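You operate a simulated robot arm through the tools that you are given. There is no shell and no other tool. Be economical: measure what you need, move in short steps, check, and stop when the job is done.

You are at the controls of a simulated two-armed robot. One attempt, no reset.

JOB
Add about 0.15 kg of green tea to the mint in the grey pail.
Fine: tare with the pail on the scale first, use the big scoop, lay it back and shut the bin's lid.

It is judged by the outcome, as a careful person would: the job done as asked, and still so three seconds after it is handed in. It fails if anything else is knocked over, pushed out of place, dropped, spilled or broken. A push-on lid holds only when it is set on centred and level and pressed home; a screw cap is set on level and turned clockwise until tight.

ROBOT AND FRAMES
Two 6-joint arms with three-finger grippers on one trunk, on a base that drives. Base frame: it is fixed to the floor where the robot stands at the start and does not move with it; the origin is under the middle of the robot, x ahead of it, y to its left, z up. Units: mm, rad, N and s.
The left shoulder is at the start at [24, 170, 1334], the right one opposite. Each reaches about 873 mm from its shoulder. Places, roughly: green lid [1200, 800, 1000]; green tea bin [900, 900, 400]; scale display [800, 0, 1000]; tare button [800, 0, 1100]. Payload 2.2 kg a hand.
The TCP of each hand is the grasp point between the finger pads, 25 mm short of the fingertips. In the tool frame z runs along the fingers and y along their closing line. The gripper opens to 104 mm. The gripper's body begins 74 mm behind the TCP.
Orientation is that of the tool frame in the base frame, as a unit quaternion [w, x, y, z]. With the fingers straight down and closing along the base's y, the tool's x points along the base's -x, its y along +y and its z along -z.

CONTROLS
- The arms move only by the tool apply_moves. It takes "left_rows", "right_rows" or both (then of equal length, played together; a hand with none holds still); each is one flat list of numbers, 7 for each row, row after row: the shift along the tool's x, y, z in units of 400 mm (1.0 is 400 mm), then the turn, a rotation vector about the tool's x, y, z in units of 120 degrees (1.0 is 120 degrees), then the opening, from 0 (shut) to 1 (fully open). In form: [x, y, z, rx, ry, rz, grip, x, y, z, rx, ry, rz, grip, ...]. A call has 1 to 12 rows; each row is the pose to reach, as a shift and turn from the pose commanded when the call began, along the tool's axes at that moment. A call with a number of a shift or a turn outside -1 to 1 is refused whole. A row lasts 0.2 s, in which the tool goes at most 50 mm and 0.15 rad; a call with a longer step from one row to the next is refused whole, and so is a gripper value outside its range. A pose out of reach is approached as far as the arm can. The call stops where the force on the tool passes 40 N (or 10 N more than at its start, if that is more) or the arm is blocked; 0.2 s more then pass. The fingers move at their own pace and stop on an object; they squeeze with about 34 N. The grip force told is the motor's: it shows also when the fingers shut on nothing. Time passes only in rows, and 0.2 s behind the last, so rows that repeat a pose let the fingers close. The reply holds the time, the measured pose of the TCP, the force on the tool along the base axes, the opening and the grip force, in the units named above and with some noise, with the torque about the TCP (base axes, N m) and any sound that the robot's microphone picked up.
- Cameras (640 x 400 px; columns grow to the right, rows downward): "scene" is now at [144.3, 26.5, 1246.8]; the picture's right is [0.19, -0.98, 0.00], its down [-0.48, -0.09, -0.87] and it looks along [0.86, 0.17, -0.49] (base axes); focal length 265 px, centre (320, 200). "left" rides on the left gripper at [82, -3, -104] in its tool frame; the picture's right is [0.04, 1.00, 0.00], its down [-0.75, 0.03, -0.66] and it looks along [-0.66, 0.03, 0.75] (tool axes); focal length 256 px, centre (320, 200). "right" rides on the right gripper at [82, 3, -104] in its tool frame; the picture's right is [-0.04, 1.00, 0.00], its down [-0.75, -0.03, -0.66] and it looks along [-0.66, -0.03, 0.75] (tool axes); focal length 256 px, centre (320, 200). There is no depth. A picture from a camera that has moved, and an enlarged one, comes with that camera's place and axes in the base frame and with its lens. The place of the scene camera against the robot may be out by one fixed shift of up to 25 mm in any direction.
- get_image(camera): a new picture of that camera. The clock stands still meanwhile.
- move_column(by): slides the trunk up (or, below 0, down) by that many mm; the arms and the scene camera ride with it, the base frame stays. It gives what a move gives, with no picture.
- steer(legs): drives the robot by 1 to 6 legs, each [ahead, left, turn to the left] in mm, mm and rad, along the robot's own axes; the way and the turn of a leg run together, so that a leg with both is an arc; at most 1500 mm and 3.142 rad a leg. The arms and the cameras ride along, it lands a little off, and it stops where it bumps. It gives what a move gives.
- aim_head(pan, tilt): turns the head with the scene camera to pan (to the left, within 1.047 rad either way) and tilt (down, from -0.506 to 1.204), counted from straight ahead of the robot. It gives what a move gives.
- enlarge(camera, box): a new picture of the part [left, top, right, bottom] of that camera's present view, enlarged. The clock stands still meanwhile.
- finish_job(): hands the job in; it is judged then, once.

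Work in short steps. Places have to be worked out from the pictures, the camera data and where the tool is seen: move nearer, look again, correct. Check each grasp and each placing, and mend what went wrong. You have 120 turns and 108 pictures in all, those below and enlarged ones among them. Open the grippers and draw the arms clear of the work before you hand the job in, unless the task says otherwise; then end with one line.

The tools are called after "Call:" by a JSON object that holds its "name" and its "arguments". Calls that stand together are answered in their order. apply_moves: Moves the arms, as the interface text tells. Its arguments: {"type":"object","properties":{"left_rows":{"type":"array","items":{"type":"number"}},"right_rows":{"type":"array","items":{"type":"number"}}},"required":[]} The other tools are called the same way: move_column (by) slides the trunk up or down; steer (legs) drives the base; aim_head (pan, tilt) turns the head that bears the scene camera; get_image (camera) takes a picture; enlarge (camera, box) takes an enlarged picture of a part of a camera's view; finish_job () hands the job in.

At the start:

```text
time_s: 0.0
left_ee_pos: [574.1, 310.2, 999.0]
left_ee_rot: [0.001, 0.0, 1.0, 0.0]
left_ft_force: [-0.1, 0.2, -0.5]
left_moment: [-0.02, 0.03, -0.01]
left_opening: 103.9
left_grasp_force: 0.0
right_ee_pos: [624.8, -110.4, 999.5]
right_ee_rot: [0.0, 0.0, 1.0, 0.001]
right_ft_force: [0.6, -0.3, 0.8]
right_moment: [-0.02, -0.03, 0.0]
right_opening: 103.9
right_grasp_force: 0.0
trunk travel left (down, up): [-526.0, 216.0]
robot x, y, heading: [-1.7, -1.1, 0.002]
head pan, tilt: [0.194, 0.506]
```

scene: 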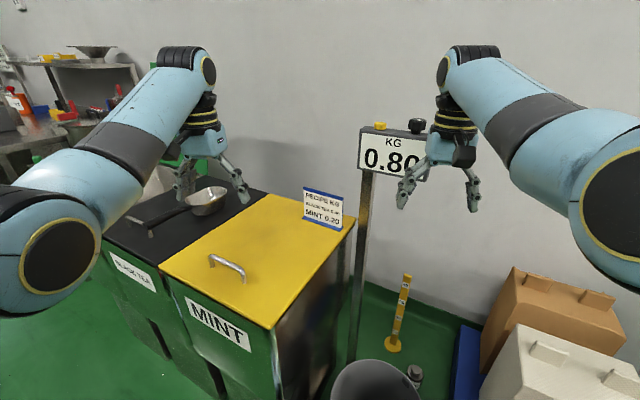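
right: 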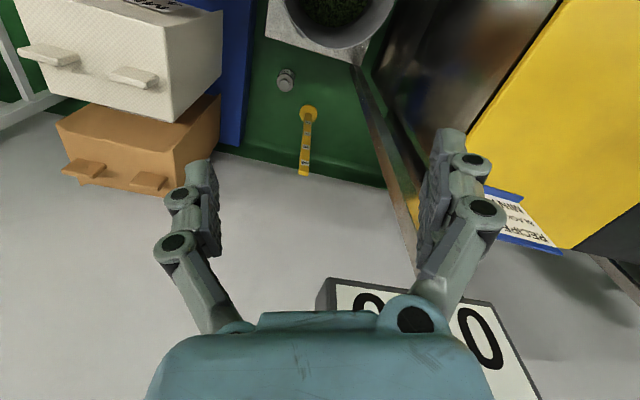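
left: 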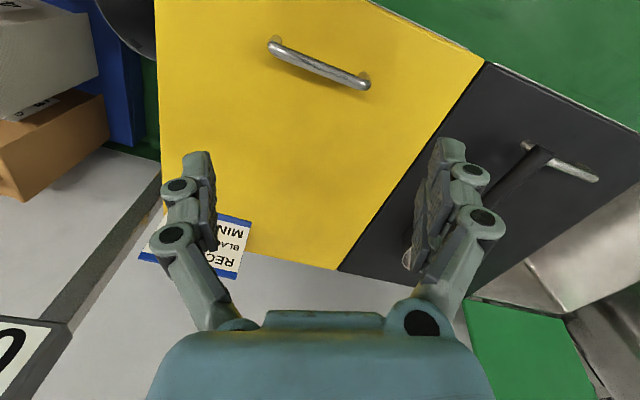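

I'll look around first: pan the head left toward the bins.

Call:
{"name": "aim_head", "arguments": {"pan": 0.75, "tilt": 0.6}}

Call:
{"name": "get_image", "arguments": {"camera": "scene"}}

Call:
{"name": "aim_head", "arguments": {"pan": -0.1, "tilt": 0.9}}

Call:
{"name": "get_image", "arguments": {"camera": "scene"}}

```text
time_s: 1.0
left_ee_pos: [573.4, 309.8, 998.8]
left_ee_rot: [0.001, 0.0, 1.0, 0.0]
left_ft_force: [-0.4, -0.7, -0.5]
left_moment: [-0.01, 0.02, 0.02]
left_opening: 103.7
left_grasp_force: 0.1
right_ee_pos: [624.0, -111.6, 999.5]
right_ee_rot: [0.001, 0.0, 1.0, 0.0]
right_ft_force: [0.4, 0.2, -0.2]
right_moment: [-0.02, -0.01, -0.01]
right_opening: 103.9
right_grasp_force: 0.1
trunk travel left (down, up): [-526.0, 216.0]
robot x, y, heading: [0.8, 2.2, -0.001]
head pan, tilt: [0.75, 0.6]
```

```text
104 pictures are left
camera scene: at [119.8, 69.2, 1238.4], right [0.68, -0.73, 0.0], down [-0.41, -0.38, -0.82], along [0.6, 0.56, -0.57], focal length 265 px, centre (320, 200)
```

scene: 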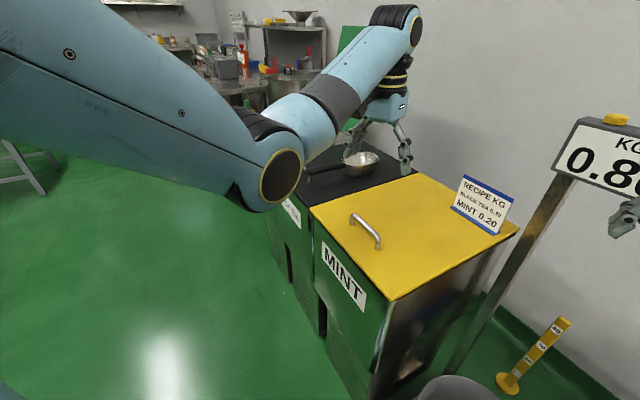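

```text
time_s: 2.1
left_ee_pos: [573.9, 309.3, 998.1]
left_ee_rot: [0.001, -0.001, 1.0, 0.0]
left_ft_force: [0.6, 0.2, -0.6]
left_moment: [0.01, 0.02, 0.02]
left_opening: 104.0
left_grasp_force: 0.1
right_ee_pos: [624.2, -110.7, 998.5]
right_ee_rot: [-0.001, -0.001, 1.0, 0.0]
right_ft_force: [-0.7, 0.0, -0.5]
right_moment: [0.02, -0.01, -0.01]
right_opening: 103.8
right_grasp_force: 0.0
trunk travel left (down, up): [-526.0, 216.0]
robot x, y, heading: [-0.8, 4.5, 0.004]
head pan, tilt: [-0.099, 0.901]
```

```text
103 pictures are left
camera scene: at [130.3, 1.6, 1213.6], right [-0.1, -1.0, 0.0], down [-0.78, 0.08, -0.62], along [0.62, -0.06, -0.78], focal length 265 px, centre (320, 200)
```

scene: 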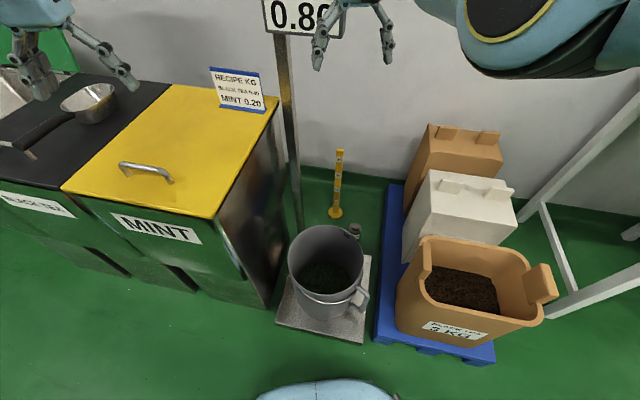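

Next I zoom on the display, buttons and the recipe sign, with the head aimed at the scale.

Call:
{"name": "aim_head", "arguments": {"pan": 0.1, "tilt": 0.3}}

Call:
{"name": "enlarge", "arguments": {"camera": "scene", "box": [220, 120, 460, 270]}}

Call:
{"name": "steer", "arguments": {"legs": [[0, 700, 0]]}}

Call:
{"name": "aim_head", "arguments": {"pan": 0.0, "tilt": 0.6}}

Call:
{"name": "get_image", "arguments": {"camera": "scene"}}

```text
time_s: 3.1
left_ee_pos: [574.2, 309.7, 998.6]
left_ee_rot: [0.001, 0.0, 1.0, -0.001]
left_ft_force: [-1.0, -0.5, 0.6]
left_moment: [0.03, -0.05, 0.03]
left_opening: 104.1
left_grasp_force: 0.0
right_ee_pos: [624.7, -111.3, 999.8]
right_ee_rot: [0.0, -0.001, 1.0, 0.0]
right_ft_force: [0.4, -0.5, 0.0]
right_moment: [0.01, 0.02, 0.01]
right_opening: 104.1
right_grasp_force: 0.1
trunk travel left (down, up): [-526.0, 216.0]
robot x, y, heading: [1.5, 1.6, -0.005]
head pan, tilt: [0.099, 0.3]
```

```text
2.67 times, centred on (340, 195) of scene
camera zoom: at [148.1, 18.3, 1265.8], right [0.1, -1.0, 0.0], down [-0.3, -0.03, -0.95], along [0.95, 0.09, -0.3], focal length 707 px, centre (267, 213)
```

zoom: 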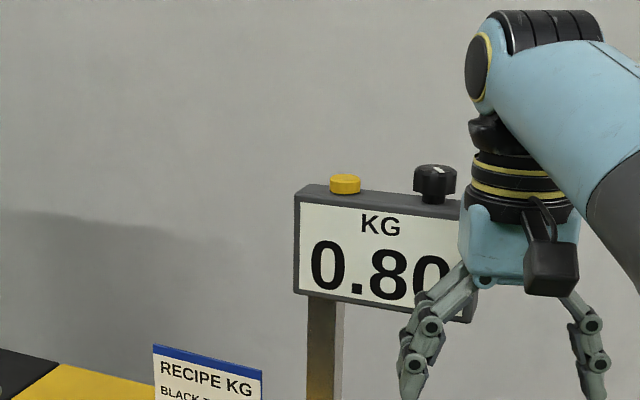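

```text
time_s: 7.0
left_ee_pos: [572.5, 1013.5, 998.1]
left_ee_rot: [0.0, -0.002, 1.0, -0.001]
left_ft_force: [-0.2, -0.3, 0.9]
left_moment: [-0.02, 0.01, 0.03]
left_opening: 104.3
left_grasp_force: 0.0
right_ee_pos: [624.1, 591.4, 998.5]
right_ee_rot: [0.0, 0.0, 1.0, -0.001]
right_ft_force: [0.4, 0.7, 0.1]
right_moment: [0.02, -0.02, -0.01]
right_opening: 104.0
right_grasp_force: 0.0
trunk travel left (down, up): [-526.0, 216.0]
robot x, y, heading: [-1.9, 698.2, -0.0]
head pan, tilt: [0.099, 0.3]
```

```text
time_s: 7.8
left_ee_pos: [572.8, 1012.6, 999.0]
left_ee_rot: [0.001, 0.0, 1.0, -0.001]
left_ft_force: [-0.5, -0.6, 0.1]
left_moment: [0.04, -0.04, 0.0]
left_opening: 103.9
left_grasp_force: 0.0
right_ee_pos: [623.8, 591.5, 999.3]
right_ee_rot: [0.0, -0.001, 1.0, 0.0]
right_ft_force: [0.0, -0.2, 0.8]
right_moment: [0.0, -0.01, 0.0]
right_opening: 104.1
right_grasp_force: 0.1
trunk travel left (down, up): [-526.0, 216.0]
robot x, y, heading: [-3.1, 702.7, 0.006]
head pan, tilt: [0.0, 0.6]
```

```text
101 pictures are left
camera scene: at [142.8, 710.6, 1238.4], right [0.0, -1.0, 0.0], down [-0.56, 0.0, -0.83], along [0.83, 0.0, -0.56], focal length 265 px, centre (320, 200)
```

scene: 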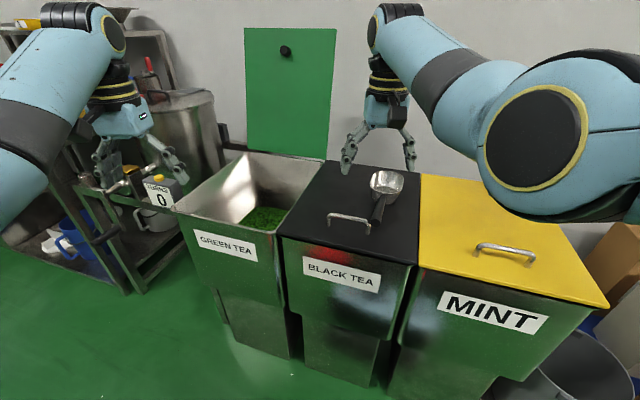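

The green lid stands open at the wall; one scoop lies on the black lid. I zoom to check whether other scoops are around.

Call:
{"name": "enlarge", "arguments": {"camera": "scene", "box": [0, 100, 240, 250]}}

Call:
{"name": "enlarge", "arguments": {"camera": "scene", "box": [200, 130, 440, 280]}}

Call:
{"name": "get_image", "arguments": {"camera": "left"}}

Call:
{"name": "get_image", "arguments": {"camera": "right"}}

```text
2.67 times, centred on (120, 175) of scene
camera zoom: at [142.8, 710.6, 1238.4], right [0.0, -1.0, 0.0], down [-0.56, 0.0, -0.83], along [0.83, 0.0, -0.56], focal length 707 px, centre (853, 267)
```

zoom: 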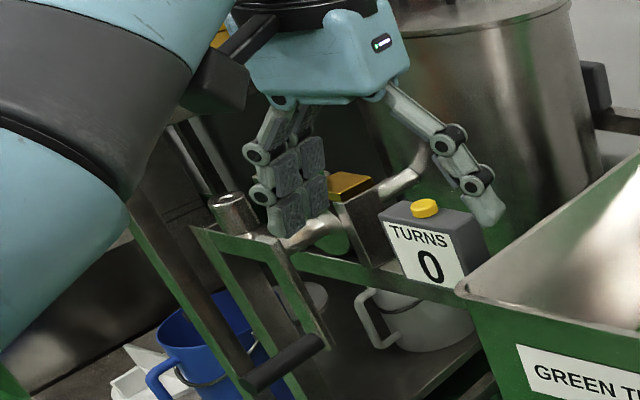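

```text
2.67 times, centred on (320, 205) of scene
camera zoom: at [142.8, 710.6, 1238.4], right [0.0, -1.0, 0.0], down [-0.56, 0.0, -0.83], along [0.83, 0.0, -0.56], focal length 707 px, centre (320, 187)
```

zoom: 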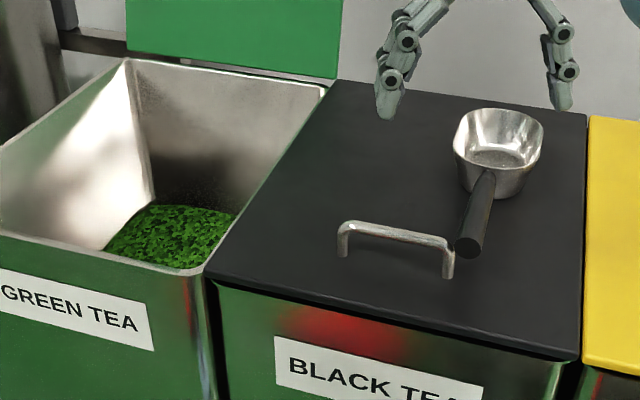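

```text
98 pictures are left
camera left: at [490.9, 1007.6, 1101.2], right [-0.04, 1.0, 0.0], down [0.75, 0.03, 0.66], along [0.66, 0.03, -0.75], focal length 256 px, centre (320, 200)
```

left: 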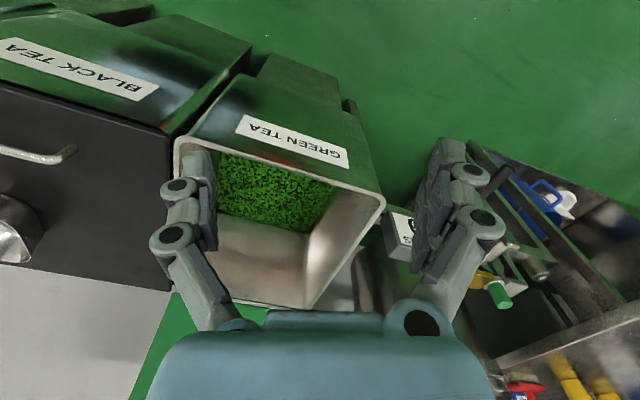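

```text
97 pictures are left
camera right: at [542.7, 593.4, 1103.0], right [0.04, 1.0, 0.0], down [0.75, -0.03, 0.66], along [0.66, -0.03, -0.75], focal length 256 px, centre (320, 200)
```

right: 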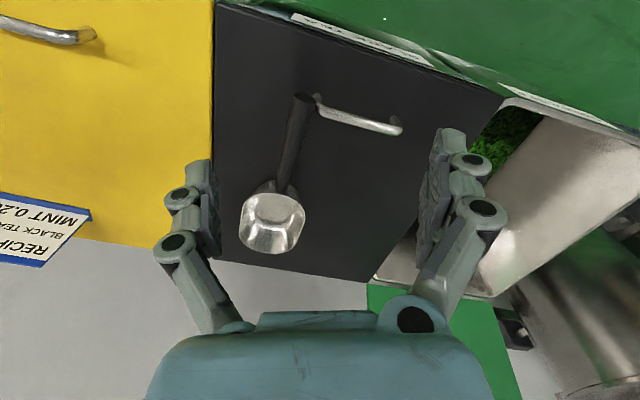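

The bins stand turned roughly 0.3 rad clockwise; black lid top near z≈850. I'll look around for other scoops and at the left side.

Call:
{"name": "aim_head", "arguments": {"pan": 0.6, "tilt": 0.55}}

Call:
{"name": "get_image", "arguments": {"camera": "scene"}}

Call:
{"name": "enlarge", "arguments": {"camera": "right", "box": [200, 60, 440, 300]}}

Call:
{"name": "enlarge", "arguments": {"camera": "left", "box": [400, 150, 640, 400]}}

```text
time_s: 8.8
left_ee_pos: [573.3, 1012.0, 998.3]
left_ee_rot: [0.001, -0.002, 1.0, 0.0]
left_ft_force: [-0.1, -0.3, -0.6]
left_moment: [0.03, -0.04, -0.01]
left_opening: 104.1
left_grasp_force: 0.0
right_ee_pos: [623.0, 592.4, 998.9]
right_ee_rot: [0.0, 0.0, 1.0, 0.001]
right_ft_force: [0.5, 1.1, 0.3]
right_moment: [0.0, -0.03, 0.01]
right_opening: 104.0
right_grasp_force: 0.2
trunk travel left (down, up): [-526.0, 216.0]
robot x, y, heading: [-1.7, 700.8, -0.002]
head pan, tilt: [0.6, 0.55]
```

```text
96 pictures are left
camera scene: at [128.5, 761.3, 1242.9], right [0.57, -0.82, 0.0], down [-0.43, -0.3, -0.85], along [0.7, 0.48, -0.52], focal length 265 px, centre (320, 200)
```

scene: 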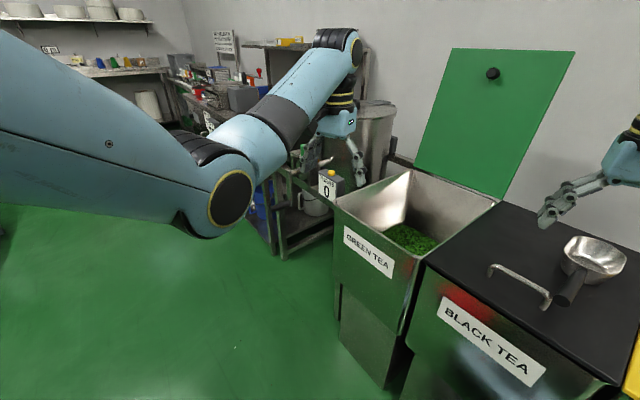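

```text
1.67 times, centred on (320, 180) of right
camera zoom: at [542.8, 593.4, 1103.0], right [0.04, 1.0, 0.0], down [0.75, -0.03, 0.66], along [0.66, -0.03, -0.75], focal length 427 px, centre (320, 233)
```

zoom: 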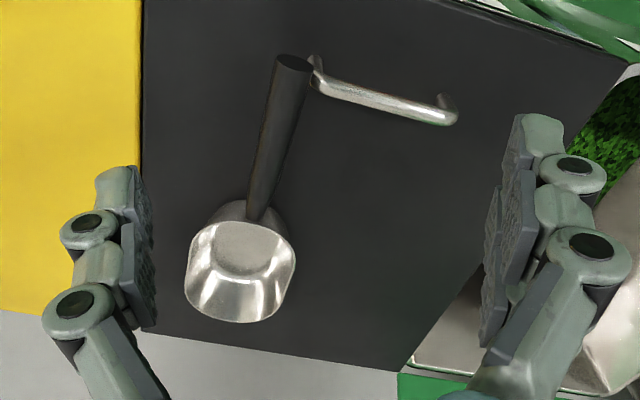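

```text
1.60 times, centred on (520, 275) of left
camera zoom: at [490.9, 1007.7, 1101.2], right [-0.04, 1.0, 0.0], down [0.75, 0.03, 0.66], along [0.66, 0.03, -0.75], focal length 410 px, centre (0, 80)
```

zoom: 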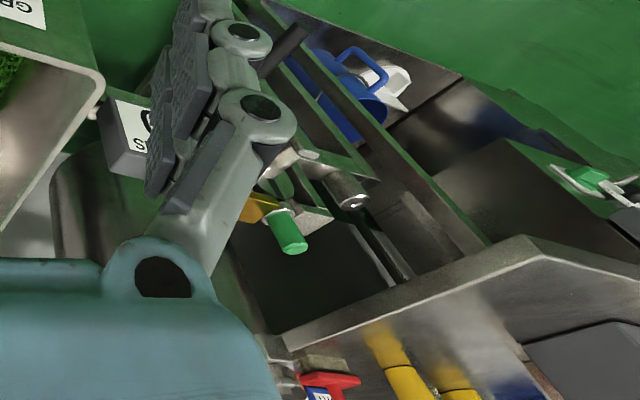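

Nothing else looks like a bigger scoop; the metal scoop with black handle is the one. First tare: drive back to the scale and raise the right hand to see the button.

Call:
{"name": "steer", "arguments": {"legs": [[0, -700, 0]]}}

Call:
{"name": "apply_moves", "arguments": {"right_rows": [0.025, 0.03, -0.1, 0, 0, 0, 0, 0.05, 0.06, -0.2, 0, 0, 0, 0, 0.075, 0.1, -0.3, 0, 0, 0, 0, 0.1, 0.13, -0.4, 0, 0, 0, 0, 0.125, 0.16, -0.5, 0, 0, 0, 0, 0.15, 0.2, -0.6, 0, 0, 0, 0]}}

Call:
{"name": "get_image", "arguments": {"camera": "right"}}

```text
time_s: 12.6
left_ee_pos: [574.4, 314.2, 998.5]
left_ee_rot: [0.001, -0.005, 1.0, 0.001]
left_ft_force: [0.5, 0.3, -0.1]
left_moment: [0.03, 0.02, 0.01]
left_opening: 104.1
left_grasp_force: 0.0
right_ee_pos: [628.2, -106.9, 998.6]
right_ee_rot: [-0.001, -0.005, 1.0, 0.0]
right_ft_force: [0.9, -0.1, -0.6]
right_moment: [0.01, -0.01, 0.0]
right_opening: 104.0
right_grasp_force: 0.0
trunk travel left (down, up): [-526.0, 216.0]
robot x, y, heading: [2.3, 0.3, 0.005]
head pan, tilt: [0.6, 0.55]
```

```text
time_s: 14.0
left_ee_pos: [573.9, 315.1, 997.2]
left_ee_rot: [0.001, -0.005, 1.0, -0.001]
left_ft_force: [-1.0, 0.4, -0.3]
left_moment: [0.03, 0.01, -0.03]
left_opening: 103.9
left_grasp_force: 0.1
right_ee_pos: [629.5, -8.7, 1225.0]
right_ee_rot: [-0.001, -0.004, 1.0, 0.0]
right_ft_force: [0.2, 0.3, -0.7]
right_moment: [-0.01, -0.03, -0.01]
right_opening: 0.1
right_grasp_force: 27.8
right hand out of reach, approached as far as the arm can: row 2, 3, 4, 5, 6
trunk travel left (down, up): [-526.0, 216.0]
robot x, y, heading: [4.9, 0.3, 0.011]
head pan, tilt: [0.6, 0.55]
```

```text
93 pictures are left
camera right: at [548.7, -5.9, 1329.3], right [0.03, 1.0, 0.0], down [0.76, -0.02, 0.66], along [0.65, -0.02, -0.76], focal length 256 px, centre (320, 200)
```

right: 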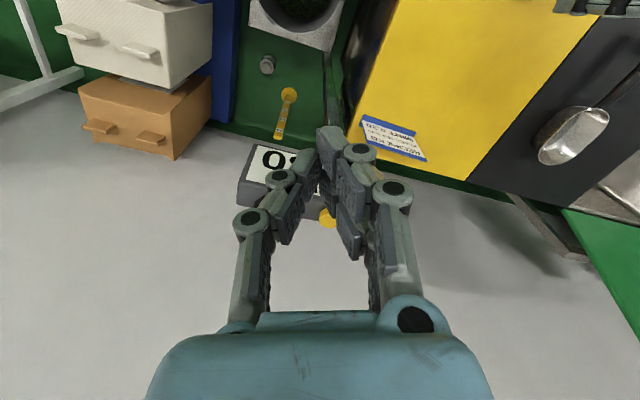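

Button triangulates to about (785, −2, 1093). I move the closed fingers toward a point above it, first partially, to see the true commanded offset.

Call:
{"name": "apply_moves", "arguments": {"right_rows": [-0.1, 0, 0.03, 0, 0, 0, 0, -0.2, 0, 0.06, 0, 0, 0, 0, -0.3, 0, 0.09, 0, 0, 0, 0]}}

Call:
{"name": "get_image", "arguments": {"camera": "right"}}

```text
time_s: 14.8
left_ee_pos: [575.0, 315.7, 998.6]
left_ee_rot: [0.001, -0.005, 1.0, 0.001]
left_ft_force: [0.4, -0.1, 0.1]
left_moment: [-0.02, 0.05, -0.01]
left_opening: 103.9
left_grasp_force: 0.1
right_ee_pos: [647.9, -22.8, 1209.7]
right_ee_rot: [0.0, -0.006, 1.0, -0.001]
right_ft_force: [0.3, 0.4, 0.4]
right_moment: [0.04, -0.02, 0.0]
right_opening: 0.1
right_grasp_force: 28.3
right hand out of reach, approached as far as the arm can: row 1, 2, 3
trunk travel left (down, up): [-526.0, 216.0]
robot x, y, heading: [-1.0, -2.4, 0.013]
head pan, tilt: [0.6, 0.55]
```

```text
92 pictures are left
camera right: at [567.4, -19.6, 1313.2], right [0.03, 1.0, 0.0], down [0.75, -0.02, 0.66], along [0.66, -0.02, -0.75], focal length 256 px, centre (320, 200)
```

right: 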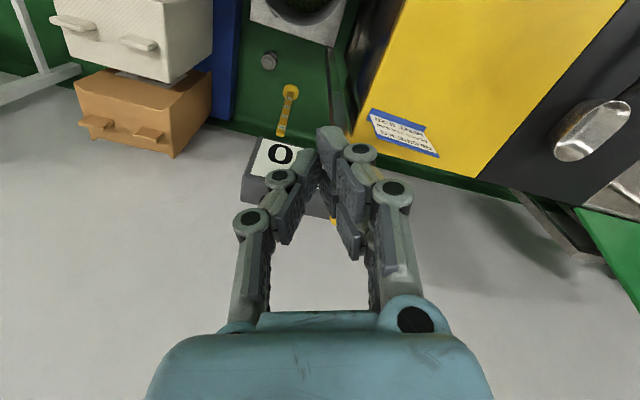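

Pointing straight down is beyond reach there, so I tilt the fingers forward about 40° instead.

Call:
{"name": "apply_moves", "arguments": {"right_rows": [0, 0, 0, 0, -0.07, 0, 0, 0, 0, 0, 0, -0.14, 0, 0, 0, 0, 0, 0, -0.21, 0, 0, 0, 0, 0, 0, -0.28, 0, 0, 0, 0, 0, 0, -0.34, 0, 0]}}

Call:
{"name": "get_image", "arguments": {"camera": "right"}}

```text
time_s: 16.2
left_ee_pos: [573.8, 314.5, 997.6]
left_ee_rot: [0.0, -0.006, 1.0, 0.001]
left_ft_force: [0.1, -0.9, -0.1]
left_moment: [0.02, 0.01, -0.01]
left_opening: 103.8
left_grasp_force: 0.2
right_ee_pos: [691.1, -101.9, 1222.4]
right_ee_rot: [0.359, 0.012, 0.933, -0.022]
right_ft_force: [-0.7, 0.5, 0.1]
right_moment: [-0.01, 0.03, 0.0]
right_opening: 0.1
right_grasp_force: 28.0
right hand out of reach, approached as far as the arm can: row 3, 4, 5
trunk travel left (down, up): [-526.0, 216.0]
robot x, y, heading: [1.2, 1.9, 0.009]
head pan, tilt: [0.6, 0.55]
stopped in row 5 (right hand): the arm was blocked; the commanded pose is now the measured one
```

```text
91 pictures are left
camera right: at [561.2, -93.0, 1244.4], right [0.07, 1.0, -0.01], down [0.12, 0.0, 0.99], along [0.99, -0.07, -0.12], focal length 256 px, centre (320, 200)
```

right: 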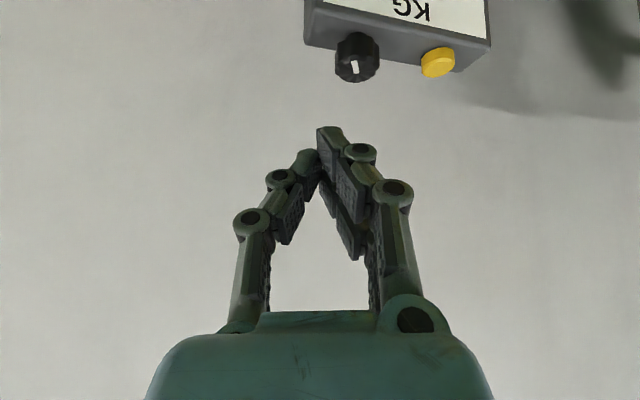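

Consistent: button at (782, −2, 1093), black knob at y≈−77. I move the tilted tip to about 20 mm above the button.

Call:
{"name": "apply_moves", "arguments": {"right_rows": [-0.002, 0.067, 0.07, 0, 0, 0, 0, -0.004, 0.134, 0.14, 0, 0, 0, 0, -0.006, 0.2, 0.21, 0, 0, 0, 0, -0.008, 0.267, 0.2785, 0, 0, 0, 0]}}

Call:
{"name": "get_image", "arguments": {"camera": "right"}}

```text
time_s: 17.2
left_ee_pos: [575.0, 315.8, 998.4]
left_ee_rot: [0.001, -0.005, 1.0, -0.001]
left_ft_force: [-0.4, 1.3, 0.5]
left_moment: [-0.02, 0.02, 0.01]
left_opening: 103.9
left_grasp_force: 0.1
right_ee_pos: [773.9, -3.5, 1135.8]
right_ee_rot: [0.358, 0.016, 0.933, -0.025]
right_ft_force: [-0.1, -0.7, -0.3]
right_moment: [-0.02, -0.01, 0.02]
right_opening: 0.1
right_grasp_force: 29.0
trunk travel left (down, up): [-526.0, 216.0]
robot x, y, heading: [5.9, -2.5, 0.009]
head pan, tilt: [0.6, 0.55]
```

```text
90 pictures are left
camera right: at [644.2, 5.7, 1157.9], right [0.07, 1.0, -0.01], down [0.12, 0.0, 0.99], along [0.99, -0.08, -0.12], focal length 256 px, centre (320, 200)
```

right: 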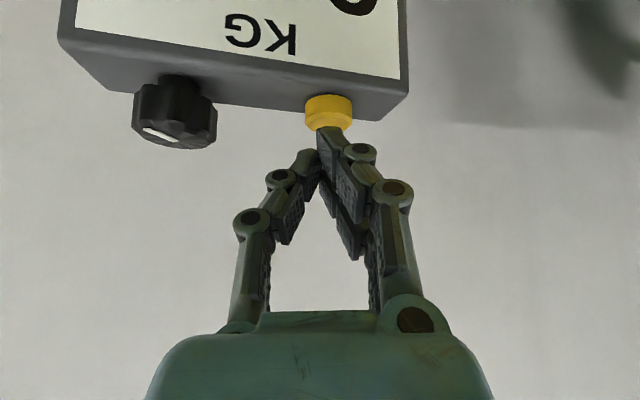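

Aligned over the button. Lower gently by 20 mm and read the force.

Call:
{"name": "apply_moves", "arguments": {"right_rows": [0.0168, 0.0008, 0.0186, 0, 0, 0, 0, 0.0252, 0.0012, 0.0279, 0, 0, 0, 0, 0.0293, 0.0014, 0.0325, 0, 0, 0, 0, 0.0335, 0.0016, 0.037, 0, 0, 0, 0]}}

Call:
{"name": "aim_head", "arguments": {"pan": 0.0, "tilt": 0.3}}

Call:
{"name": "get_image", "arguments": {"camera": "scene"}}

```text
time_s: 18.2
left_ee_pos: [575.3, 314.8, 999.3]
left_ee_rot: [0.001, -0.005, 1.0, -0.001]
left_ft_force: [0.2, -0.8, 0.2]
left_moment: [0.01, 0.01, 0.01]
left_opening: 104.1
left_grasp_force: 0.0
right_ee_pos: [774.8, -4.3, 1122.6]
right_ee_rot: [0.363, 0.014, 0.931, -0.022]
right_ft_force: [3.2, 0.0, 7.2]
right_moment: [0.06, -0.11, -0.05]
right_opening: 0.0
right_grasp_force: 28.7
trunk travel left (down, up): [-526.0, 216.0]
robot x, y, heading: [1.8, -2.7, 0.009]
head pan, tilt: [0.6, 0.55]
```

```text
time_s: 19.2
left_ee_pos: [572.5, 314.5, 999.3]
left_ee_rot: [0.001, -0.005, 1.0, -0.001]
left_ft_force: [1.1, 0.3, 1.0]
left_moment: [-0.03, -0.02, -0.02]
left_opening: 104.1
left_grasp_force: 0.1
right_ee_pos: [771.7, -4.9, 1120.4]
right_ee_rot: [0.36, 0.015, 0.932, -0.023]
right_ft_force: [-5.7, 0.3, 9.7]
right_moment: [0.08, 0.1, 0.06]
right_opening: 0.0
right_grasp_force: 28.0
trunk travel left (down, up): [-526.0, 216.0]
robot x, y, heading: [1.4, 0.7, 0.007]
head pan, tilt: [0.0, 0.3]
```

```text
89 pictures are left
camera scene: at [149.9, 10.7, 1266.1], right [0.01, -1.0, 0.0], down [-0.29, 0.0, -0.96], along [0.96, 0.01, -0.29], focal length 265 px, centre (320, 200)
```

scene: 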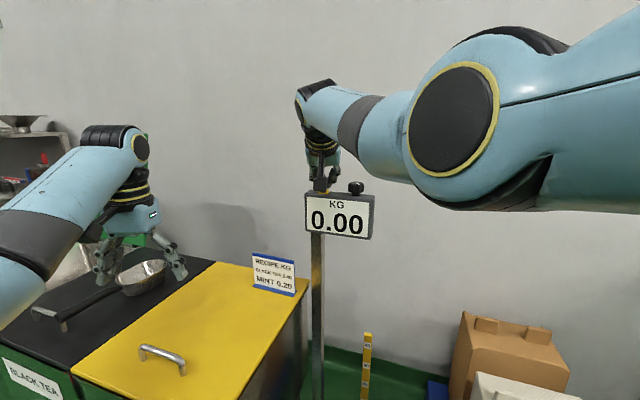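

The display reads 0.00. I lift off and retract the right hand back over the way it came, then read again.

Call:
{"name": "apply_moves", "arguments": {"right_rows": [-0.06, 0, -0.067, 0, 0, 0, 0, -0.06, 0, -0.18, 0, 0, 0, 0, -0.06, -0.08, -0.29, 0, 0, 0, 0, -0.04, -0.18, -0.4, 0, 0, 0, 0, 0.04, -0.26, -0.45, 0, 0, 0, 0, 0.13, -0.32, -0.5, 0, 0, 0, 0.3]}}

Call:
{"name": "enlarge", "arguments": {"camera": "scene", "box": [220, 160, 460, 310]}}

```text
refused: row 3 steps farther than a row can; nothing moved
```

```text
2.67 times, centred on (340, 235) of scene
camera zoom: at [149.9, 10.7, 1266.1], right [0.01, -1.0, 0.0], down [-0.29, 0.0, -0.96], along [0.96, 0.01, -0.29], focal length 707 px, centre (267, 107)
```

zoom: 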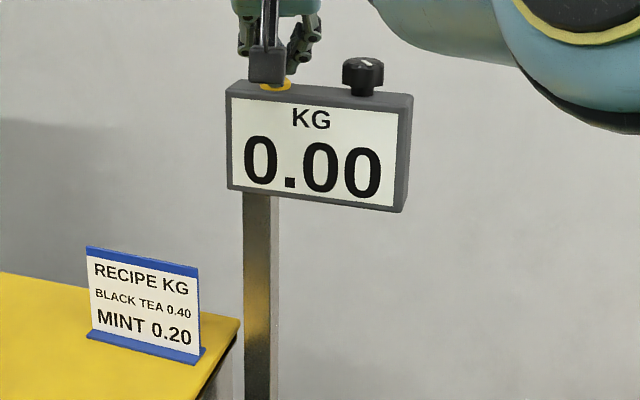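

A row was too long; same retreat in shorter steps.

Call:
{"name": "apply_moves", "arguments": {"right_rows": [-0.06, 0, -0.067, 0, 0, 0, 0, -0.06, 0, -0.16, 0, 0, 0, 0, -0.06, -0.06, -0.25, 0, 0, 0, 0, -0.05, -0.15, -0.32, 0, 0, 0, 0, 0.0, -0.22, -0.38, 0, 0, 0, 0, 0.06, -0.28, -0.45, 0, 0, 0, 0.3]}}

Call:
{"name": "enlarge", "arguments": {"camera": "scene", "box": [220, 160, 460, 310]}}

```text
time_s: 20.8
left_ee_pos: [574.7, 313.9, 998.5]
left_ee_rot: [0.0, -0.005, 1.0, -0.001]
left_ft_force: [0.6, 0.5, 0.1]
left_moment: [-0.04, 0.0, -0.04]
left_opening: 104.1
left_grasp_force: 0.0
right_ee_pos: [643.3, -146.7, 1251.2]
right_ee_rot: [0.37, 0.026, 0.927, -0.049]
right_ft_force: [-0.1, -0.8, -0.1]
right_moment: [0.01, 0.02, -0.01]
right_opening: 31.1
right_grasp_force: 0.0
right hand out of reach, approached as far as the arm can: row 2, 3, 4, 5, 6
trunk travel left (down, up): [-526.0, 216.0]
robot x, y, heading: [2.4, -1.0, 0.01]
head pan, tilt: [0.0, 0.3]
stopped in row 6 (right hand): the arm was blocked; the commanded pose is now the measured one
```

```text
2.67 times, centred on (340, 235) of scene
camera zoom: at [152.5, 10.4, 1265.7], right [0.01, -1.0, 0.0], down [-0.3, 0.0, -0.95], along [0.95, 0.01, -0.3], focal length 707 px, centre (267, 107)
```

zoom: 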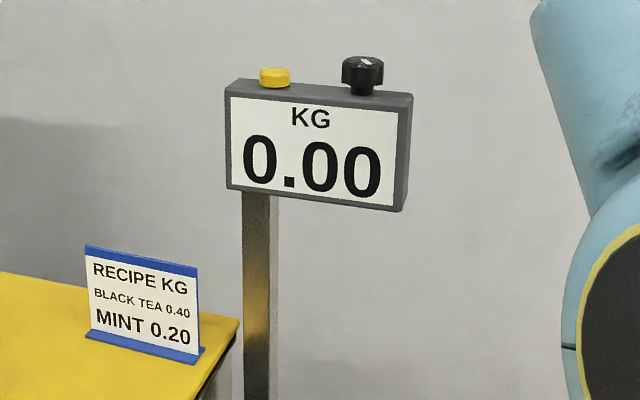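

Tared and cleared. Now I bring the right hand to straight-down, tuck the left hand back a bit, and then drive to face the bins (heading ≈ −0.345).

Call:
{"name": "apply_moves", "arguments": {"right_rows": [0.075, -0.0125, 0.0445, 0, 0.06, 0, 0.6, 0.15, -0.025, 0.089, 0, 0.12, 0, 0.8, 0.225, -0.0375, 0.1335, 0, 0.18, 0, 1, 0.3, -0.05, 0.178, 0, 0.24, 0, 1, 0.375, -0.0625, 0.2225, 0, 0.3, 0, 1, 0.449, -0.075, 0.267, 0, 0.358, 0, 1], "left_rows": [0.06, 0, -0.02, 0, 0, 0, 1, 0.12, 0, -0.04, 0, 0, 0, 1, 0.18, 0, -0.06, 0, 0, 0, 1, 0.24, 0, -0.08, 0, 0, 0, 1, 0.3, 0, -0.1, 0, 0, 0, 1, 0.36, 0, -0.12, 0, 0, 0, 1]}}

Call:
{"name": "steer", "arguments": {"legs": [[0, 885, 0], [181, 0, -0.345]]}}

Call:
{"name": "aim_head", "arguments": {"pan": 0.0, "tilt": 0.7}}

Call:
{"name": "get_image", "arguments": {"camera": "scene"}}

Call:
{"name": "get_image", "arguments": {"camera": "right"}}

```text
time_s: 22.2
left_ee_pos: [518.7, 332.7, 955.9]
left_ee_rot: [0.001, -0.005, 1.0, 0.0]
left_ft_force: [0.7, 0.1, 0.3]
left_moment: [0.0, 0.0, 0.0]
left_opening: 104.2
left_grasp_force: 0.1
left hand out of reach, approached as far as the arm can: row 1, 2, 3, 4, 5, 6
right_ee_pos: [606.2, -178.2, 1031.4]
right_ee_rot: [0.003, 0.039, 0.999, -0.033]
right_ft_force: [0.0, -1.0, -1.2]
right_moment: [0.02, 0.02, -0.01]
right_opening: 103.8
right_grasp_force: 0.0
right hand out of reach, approached as far as the arm can: row 4, 5, 6
trunk travel left (down, up): [-526.0, 216.0]
robot x, y, heading: [2.4, -3.6, 0.011]
head pan, tilt: [0.0, 0.3]
```

```text
time_s: 28.0
left_ee_pos: [772.6, 994.3, 955.0]
left_ee_rot: [0.001, 0.168, 0.986, -0.001]
left_ft_force: [-0.4, -0.7, -0.5]
left_moment: [0.03, 0.04, -0.01]
left_opening: 104.3
left_grasp_force: 0.0
right_ee_pos: [681.5, 483.5, 1031.5]
right_ee_rot: [-0.002, 0.212, 0.977, -0.033]
right_ft_force: [0.5, -0.6, 0.4]
right_moment: [0.0, 0.03, -0.02]
right_opening: 103.9
right_grasp_force: 0.0
trunk travel left (down, up): [-526.0, 216.0]
robot x, y, heading: [172.9, 861.0, -0.337]
head pan, tilt: [0.0, 0.3]
```

```text
time_s: 28.9
left_ee_pos: [770.6, 996.1, 954.5]
left_ee_rot: [0.001, 0.168, 0.986, -0.001]
left_ft_force: [-0.8, 0.0, 0.4]
left_moment: [0.02, 0.02, -0.04]
left_opening: 103.8
left_grasp_force: 0.0
right_ee_pos: [679.7, 483.9, 1032.4]
right_ee_rot: [-0.003, 0.211, 0.977, -0.033]
right_ft_force: [0.1, 0.9, -1.1]
right_moment: [0.0, -0.01, -0.01]
right_opening: 104.0
right_grasp_force: 0.1
trunk travel left (down, up): [-526.0, 216.0]
robot x, y, heading: [171.1, 862.1, -0.336]
head pan, tilt: [0.0, 0.7]
```

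```text
86 pictures are left
camera scene: at [304.6, 814.1, 1229.8], right [-0.33, -0.94, 0.0], down [-0.61, 0.21, -0.77], along [0.72, -0.25, -0.64], focal length 265 px, centre (320, 200)
```

scene: 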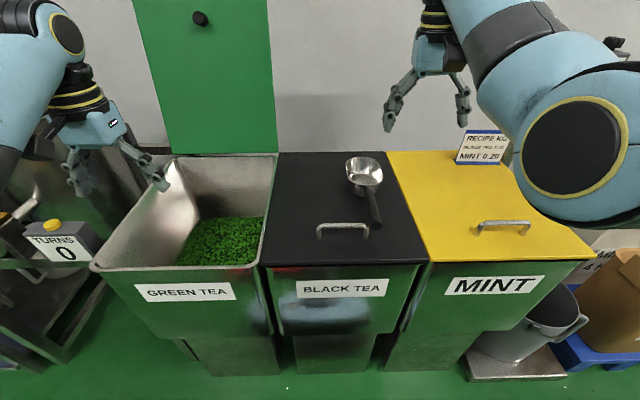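

```text
85 pictures are left
camera right: at [609.6, 527.5, 1134.5], right [0.45, 0.89, -0.07], down [0.69, -0.3, 0.66], along [0.57, -0.34, -0.74], focal length 256 px, centre (320, 200)
```

right: 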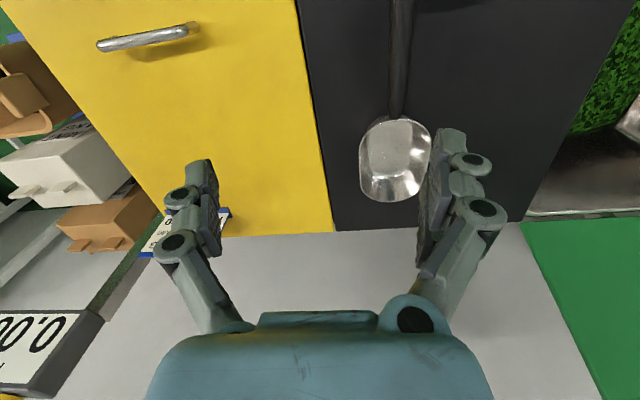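

Well aligned. Handle runs along the bin depth direction (~−0.33 rad), mid about (655, 556). I hover the right hand there, square it up, and look.

Call:
{"name": "apply_moves", "arguments": {"right_rows": [0.05, 0.046, 0.023, -0.01, 0, -0.014, 1, 0.1, 0.092, 0.046, -0.02, 0, -0.028, 1, 0.143, 0.138, 0.07, -0.0315, 0, -0.0425, 1, 0.143, 0.138, 0.07, -0.0315, 0, -0.0425, 1]}}

Call:
{"name": "get_image", "arguments": {"camera": "right"}}

```text
time_s: 29.9
left_ee_pos: [771.6, 995.8, 955.2]
left_ee_rot: [0.001, 0.169, 0.986, 0.0]
left_ft_force: [-0.3, -0.5, -0.4]
left_moment: [0.03, 0.01, -0.02]
left_opening: 104.1
left_grasp_force: 0.0
right_ee_pos: [656.2, 557.2, 994.3]
right_ee_rot: [0.002, 0.169, 0.986, 0.0]
right_ft_force: [0.3, 0.4, -0.3]
right_moment: [0.02, 0.01, -0.01]
right_opening: 104.3
right_grasp_force: 0.0
right hand out of reach, approached as far as the arm can: row 1, 2, 3, 4
trunk travel left (down, up): [-526.0, 216.0]
robot x, y, heading: [172.2, 857.4, -0.345]
head pan, tilt: [0.0, 0.7]
```

```text
84 pictures are left
camera right: at [580.3, 586.8, 1096.8], right [0.37, 0.93, 0.0], down [0.7, -0.28, 0.66], along [0.61, -0.24, -0.75], focal length 256 px, centre (320, 200)
```

right: 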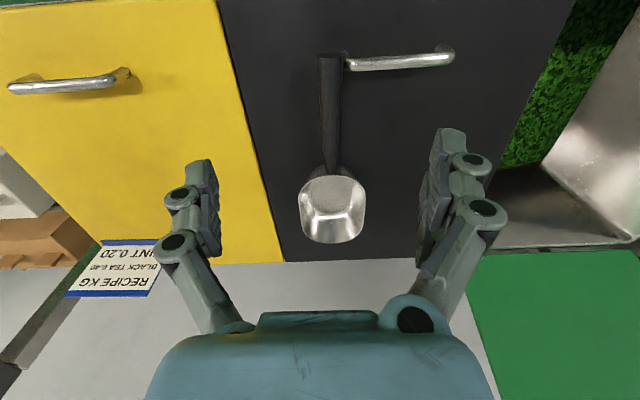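

Handle lies along tool x, ~9 mm to the left of the TCP, top near z≈860. I descend to z≈895 with the grip at 60%, over the handle's middle, and look.

Call:
{"name": "apply_moves", "arguments": {"right_rows": [-0.03, 0.02, 0.08, 0, 0, 0, 0.7, -0.05, 0.0225, 0.17, 0, 0, 0, 0.6, -0.05, 0.0225, 0.25, 0, 0, 0, 0.6]}}

Call:
{"name": "get_image", "arguments": {"camera": "right"}}

Call:
{"name": "enlarge", "arguments": {"camera": "scene", "box": [280, 90, 480, 250]}}

```text
time_s: 30.7
left_ee_pos: [772.0, 995.2, 953.7]
left_ee_rot: [0.001, 0.169, 0.986, -0.001]
left_ft_force: [-0.6, -0.2, -0.4]
left_moment: [0.0, 0.03, -0.02]
left_opening: 104.2
left_grasp_force: 0.0
right_ee_pos: [679.8, 558.2, 894.4]
right_ee_rot: [0.004, 0.169, 0.986, -0.001]
right_ft_force: [-1.3, 0.0, 0.5]
right_moment: [-0.06, -0.03, -0.02]
right_opening: 62.2
right_grasp_force: 0.0
trunk travel left (down, up): [-526.0, 216.0]
robot x, y, heading: [176.0, 855.8, -0.336]
head pan, tilt: [0.0, 0.7]
```

```text
83 pictures are left
camera right: at [603.0, 588.1, 997.6], right [0.37, 0.93, 0.0], down [0.7, -0.28, 0.66], along [0.61, -0.25, -0.75], focal length 256 px, centre (320, 200)
```

right: 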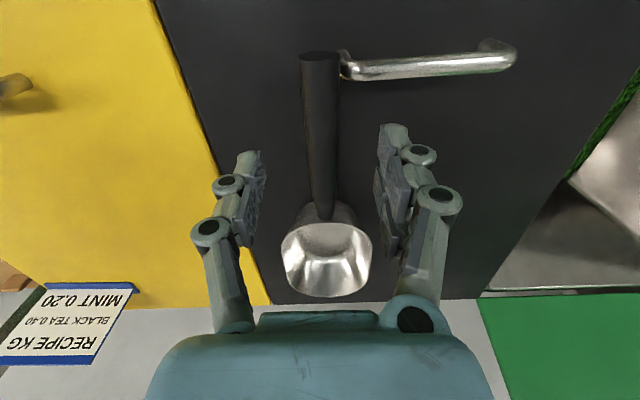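

```text
2.50 times, centred on (380, 170) of scene
camera zoom: at [304.7, 814.0, 1229.7], right [-0.33, -0.94, 0.0], down [-0.61, 0.21, -0.76], along [0.72, -0.25, -0.64], focal length 662 px, centre (170, 275)
```

zoom: 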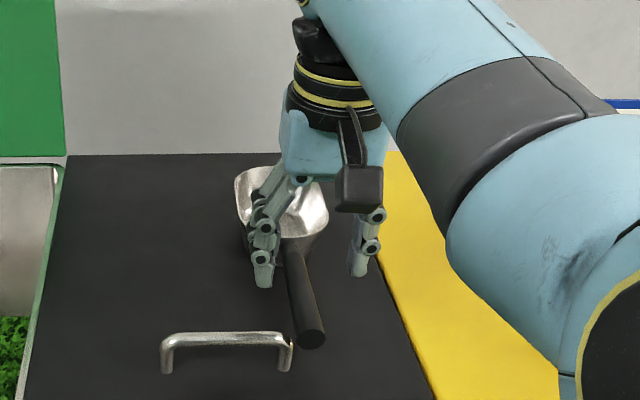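

Handle is centred between fingers. Lower another 30 mm, watching force.

Call:
{"name": "apply_moves", "arguments": {"right_rows": [0, 0, 0.03, 0, 0, 0, 0.6, 0, 0, 0.05, 0, 0, 0, 0.6, 0, 0, 0.07, 0, 0, 0, 0.6]}}

Call:
{"name": "get_image", "arguments": {"camera": "right"}}

Call:
{"name": "enlarge", "arguments": {"camera": "scene", "box": [320, 130, 440, 250]}}

```text
time_s: 31.5
left_ee_pos: [770.6, 995.8, 956.4]
left_ee_rot: [0.001, 0.168, 0.986, -0.001]
left_ft_force: [-0.1, -0.3, 0.8]
left_moment: [-0.02, 0.01, -0.01]
left_opening: 104.0
left_grasp_force: 0.0
right_ee_pos: [678.9, 558.9, 865.8]
right_ee_rot: [0.002, 0.169, 0.986, -0.001]
right_ft_force: [0.3, 0.1, -0.3]
right_moment: [0.01, -0.03, -0.01]
right_opening: 62.5
right_grasp_force: 0.1
trunk travel left (down, up): [-526.0, 216.0]
robot x, y, heading: [171.6, 855.7, -0.336]
head pan, tilt: [0.0, 0.7]
```

```text
81 pictures are left
camera right: at [602.3, 588.2, 969.2], right [0.37, 0.93, 0.0], down [0.7, -0.28, 0.66], along [0.61, -0.24, -0.75], focal length 256 px, centre (320, 200)
```

right: 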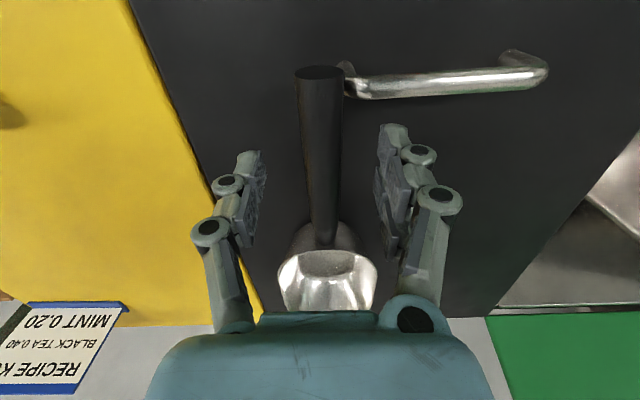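

```text
3.33 times, centred on (380, 190) of scene
camera zoom: at [304.6, 814.1, 1229.7], right [-0.33, -0.94, 0.0], down [-0.61, 0.21, -0.76], along [0.72, -0.25, -0.64], focal length 883 px, centre (120, 233)
```

zoom: 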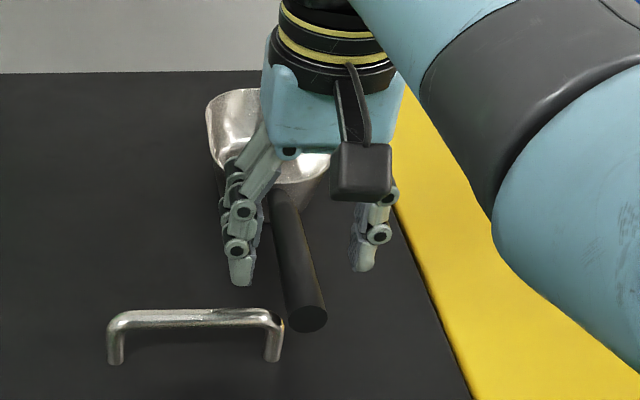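

No contact yet; handle top ≈860. I go down another 14 mm gently.

Call:
{"name": "apply_moves", "arguments": {"right_rows": [0, 0, 0.01, 0, 0, 0, 0.6, 0, 0, 0.02, 0, 0, 0, 0.6, 0, 0, 0.028, 0, 0, 0, 0.6, 0, 0, 0.035, 0, 0, 0, 0.6]}}

Call:
{"name": "get_image", "arguments": {"camera": "right"}}

```text
time_s: 32.5
left_ee_pos: [770.8, 996.7, 955.8]
left_ee_rot: [0.001, 0.169, 0.986, 0.0]
left_ft_force: [0.0, -0.3, 0.2]
left_moment: [-0.01, 0.03, 0.0]
left_opening: 104.1
left_grasp_force: 0.1
right_ee_pos: [677.3, 559.0, 851.4]
right_ee_rot: [0.004, 0.168, 0.986, -0.002]
right_ft_force: [-0.5, 0.1, -0.3]
right_moment: [0.02, -0.01, 0.01]
right_opening: 62.2
right_grasp_force: 0.1
trunk travel left (down, up): [-526.0, 216.0]
robot x, y, heading: [171.8, 856.6, -0.339]
head pan, tilt: [0.0, 0.7]
```

```text
79 pictures are left
camera right: at [602.1, 588.4, 955.0], right [0.37, 0.93, 0.0], down [0.7, -0.28, 0.66], along [0.61, -0.25, -0.75], focal length 256 px, centre (320, 200)
```

right: 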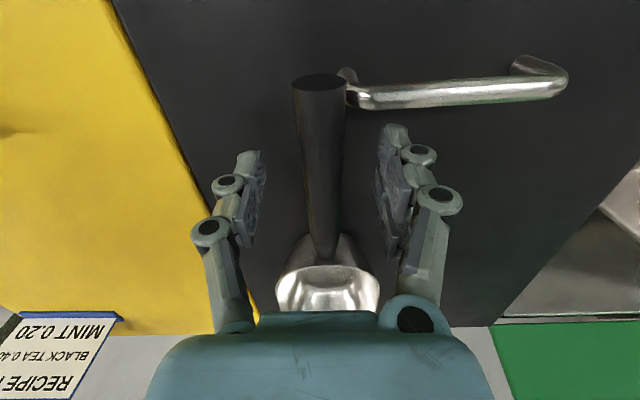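

The handle's width (≈20 mm) at TCP distance says it is at pad height. Close the gripper.

Call:
{"name": "apply_moves", "arguments": {"right_rows": [0, 0, 0, 0, 0, 0, 0.3, 0, 0, 0, 0, 0, 0, 0.1, 0, 0, 0, 0, 0, 0, 0, 0, 0, 0, 0, 0, 0, 0, 0, 0, 0, 0, 0, 0, 0]}}

Call:
{"name": "apply_moves", "arguments": {"right_rows": [0, 0, -0.03, 0, 0, 0, 0, 0, 0, -0.1, 0, 0, 0, 0]}}

Call:
{"name": "get_image", "arguments": {"camera": "right"}}

Call:
{"name": "enlarge", "arguments": {"camera": "scene", "box": [280, 90, 480, 250]}}

```text
time_s: 33.7
left_ee_pos: [771.5, 995.4, 955.4]
left_ee_rot: [0.001, 0.169, 0.986, -0.001]
left_ft_force: [-0.4, -0.5, -0.5]
left_moment: [-0.02, 0.03, 0.05]
left_opening: 104.1
left_grasp_force: 0.1
right_ee_pos: [678.3, 557.9, 852.8]
right_ee_rot: [0.004, 0.168, 0.986, 0.0]
right_ft_force: [0.1, 0.6, -0.5]
right_moment: [0.03, 0.02, 0.03]
right_opening: 19.4
right_grasp_force: 34.2
trunk travel left (down, up): [-526.0, 216.0]
robot x, y, heading: [175.8, 856.6, -0.337]
head pan, tilt: [0.0, 0.7]
```

```text
time_s: 34.3
left_ee_pos: [771.8, 996.3, 955.5]
left_ee_rot: [0.001, 0.168, 0.986, -0.001]
left_ft_force: [-0.1, 0.4, -0.6]
left_moment: [-0.01, 0.02, -0.02]
left_opening: 104.3
left_grasp_force: 0.1
right_ee_pos: [677.4, 557.7, 892.1]
right_ee_rot: [0.003, 0.168, 0.986, -0.002]
right_ft_force: [0.2, 0.1, -2.1]
right_moment: [0.05, 0.17, 0.04]
right_opening: 19.2
right_grasp_force: 34.3
trunk travel left (down, up): [-526.0, 216.0]
robot x, y, heading: [173.4, 859.3, -0.333]
head pan, tilt: [0.0, 0.7]
```

```text
78 pictures are left
camera right: at [601.4, 588.7, 995.2], right [0.37, 0.93, 0.0], down [0.7, -0.28, 0.66], along [0.61, -0.25, -0.75], focal length 256 px, centre (320, 200)
```

right: 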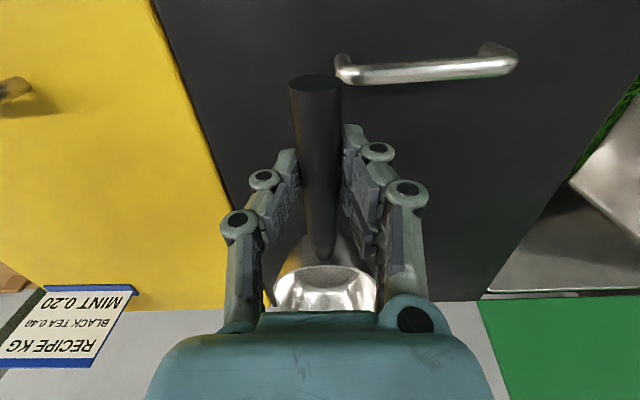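

```text
2.50 times, centred on (380, 170) of scene
camera zoom: at [304.4, 814.3, 1229.8], right [-0.33, -0.94, 0.0], down [-0.61, 0.21, -0.76], along [0.72, -0.25, -0.64], focal length 662 px, centre (170, 275)
```

zoom: 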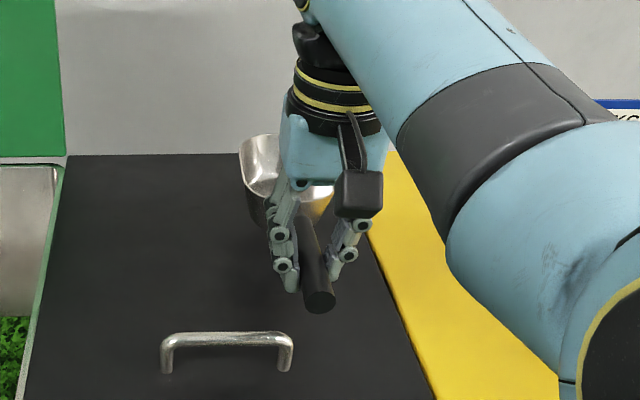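

Scoop held (≈0.2 kg). The green bin interior is about F 325–690, L 960–1240 (bin axes), tea ~z 600, rim ~845. I lift the scoop, tuck the left hand in front of the robot, then drive 250 left.

Call:
{"name": "apply_moves", "arguments": {"right_rows": [0, 0, -0.03, 0, 0, 0, 0, 0, 0, -0.06, 0, 0, 0, 0, 0, 0, -0.09, 0, 0, 0, 0, 0, 0, -0.12, 0, 0, 0, 0, 0, 0, -0.15, 0, 0, 0, 0, 0, 0, -0.17, 0, 0, 0, 0], "left_rows": [0.07, -0.075, 0.033, 0, 0, 0, 1, 0.14, -0.15, 0.067, 0, 0, 0, 1, 0.21, -0.225, 0.1, 0, 0, 0, 1, 0.28, -0.3, 0.133, 0, 0, 0, 1, 0.35, -0.375, 0.167, 0, 0, 0, 1, 0.425, -0.45, 0.2, 0, 0, 0, 1]}}

Call:
{"name": "get_image", "arguments": {"camera": "scene"}}

```text
time_s: 35.8
left_ee_pos: [588.3, 964.9, 872.3]
left_ee_rot: [0.026, 0.17, 0.98, 0.096]
left_ft_force: [0.3, -1.1, 0.9]
left_moment: [0.03, -0.01, -0.02]
left_opening: 104.1
left_grasp_force: 0.0
left hand out of reach, approached as far as the arm can: row 1, 2, 3, 4
right_ee_pos: [677.9, 559.6, 960.7]
right_ee_rot: [0.004, 0.168, 0.986, -0.001]
right_ft_force: [0.7, 0.0, -1.3]
right_moment: [0.04, 0.19, 0.01]
right_opening: 19.2
right_grasp_force: 34.0
trunk travel left (down, up): [-526.0, 216.0]
robot x, y, heading: [171.9, 857.8, -0.336]
head pan, tilt: [0.0, 0.7]
stopped in row 6 (left hand): the arm was blocked; the commanded pose is now the measured one
```

```text
76 pictures are left
camera scene: at [304.4, 814.0, 1229.7], right [-0.33, -0.94, 0.0], down [-0.61, 0.21, -0.76], along [0.72, -0.25, -0.64], focal length 265 px, centre (320, 200)
```

scene: 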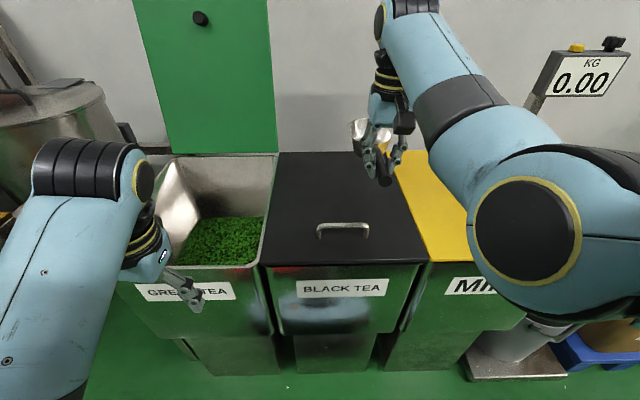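

Left hand is tucked in front of the bin. Drive 230 mm to the robot's left.

Call:
{"name": "steer", "arguments": {"legs": [[0, 230, 0]]}}

Call:
{"name": "get_image", "arguments": {"camera": "scene"}}

Call:
{"name": "get_image", "arguments": {"camera": "right"}}

```text
time_s: 37.5
left_ee_pos: [665.5, 1184.6, 872.9]
left_ee_rot: [0.027, 0.17, 0.981, 0.095]
left_ft_force: [0.5, 0.3, 0.1]
left_moment: [-0.03, -0.01, -0.03]
left_opening: 103.8
left_grasp_force: 0.0
right_ee_pos: [757.0, 779.3, 960.6]
right_ee_rot: [0.004, 0.168, 0.986, -0.001]
right_ft_force: [-0.2, 0.5, -0.6]
right_moment: [0.0, 0.2, 0.01]
right_opening: 19.1
right_grasp_force: 34.3
trunk travel left (down, up): [-526.0, 216.0]
robot x, y, heading: [248.9, 1075.9, -0.338]
head pan, tilt: [0.0, 0.7]
```

```text
75 pictures are left
camera scene: at [382.0, 1034.3, 1229.7], right [-0.33, -0.94, 0.0], down [-0.61, 0.21, -0.76], along [0.72, -0.25, -0.64], focal length 265 px, centre (320, 200)
```

scene: 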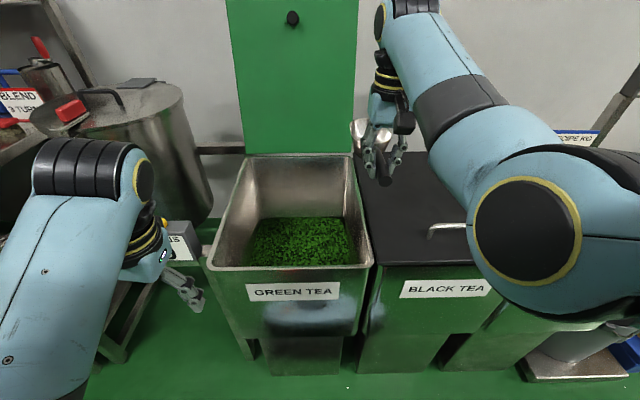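

```text
74 pictures are left
camera right: at [679.8, 809.6, 1063.7], right [0.37, 0.93, 0.0], down [0.7, -0.28, 0.66], along [0.62, -0.24, -0.75], focal length 256 px, centre (320, 200)
```

right: 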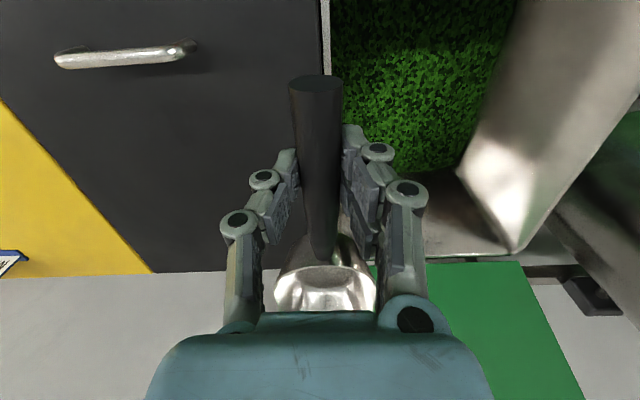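

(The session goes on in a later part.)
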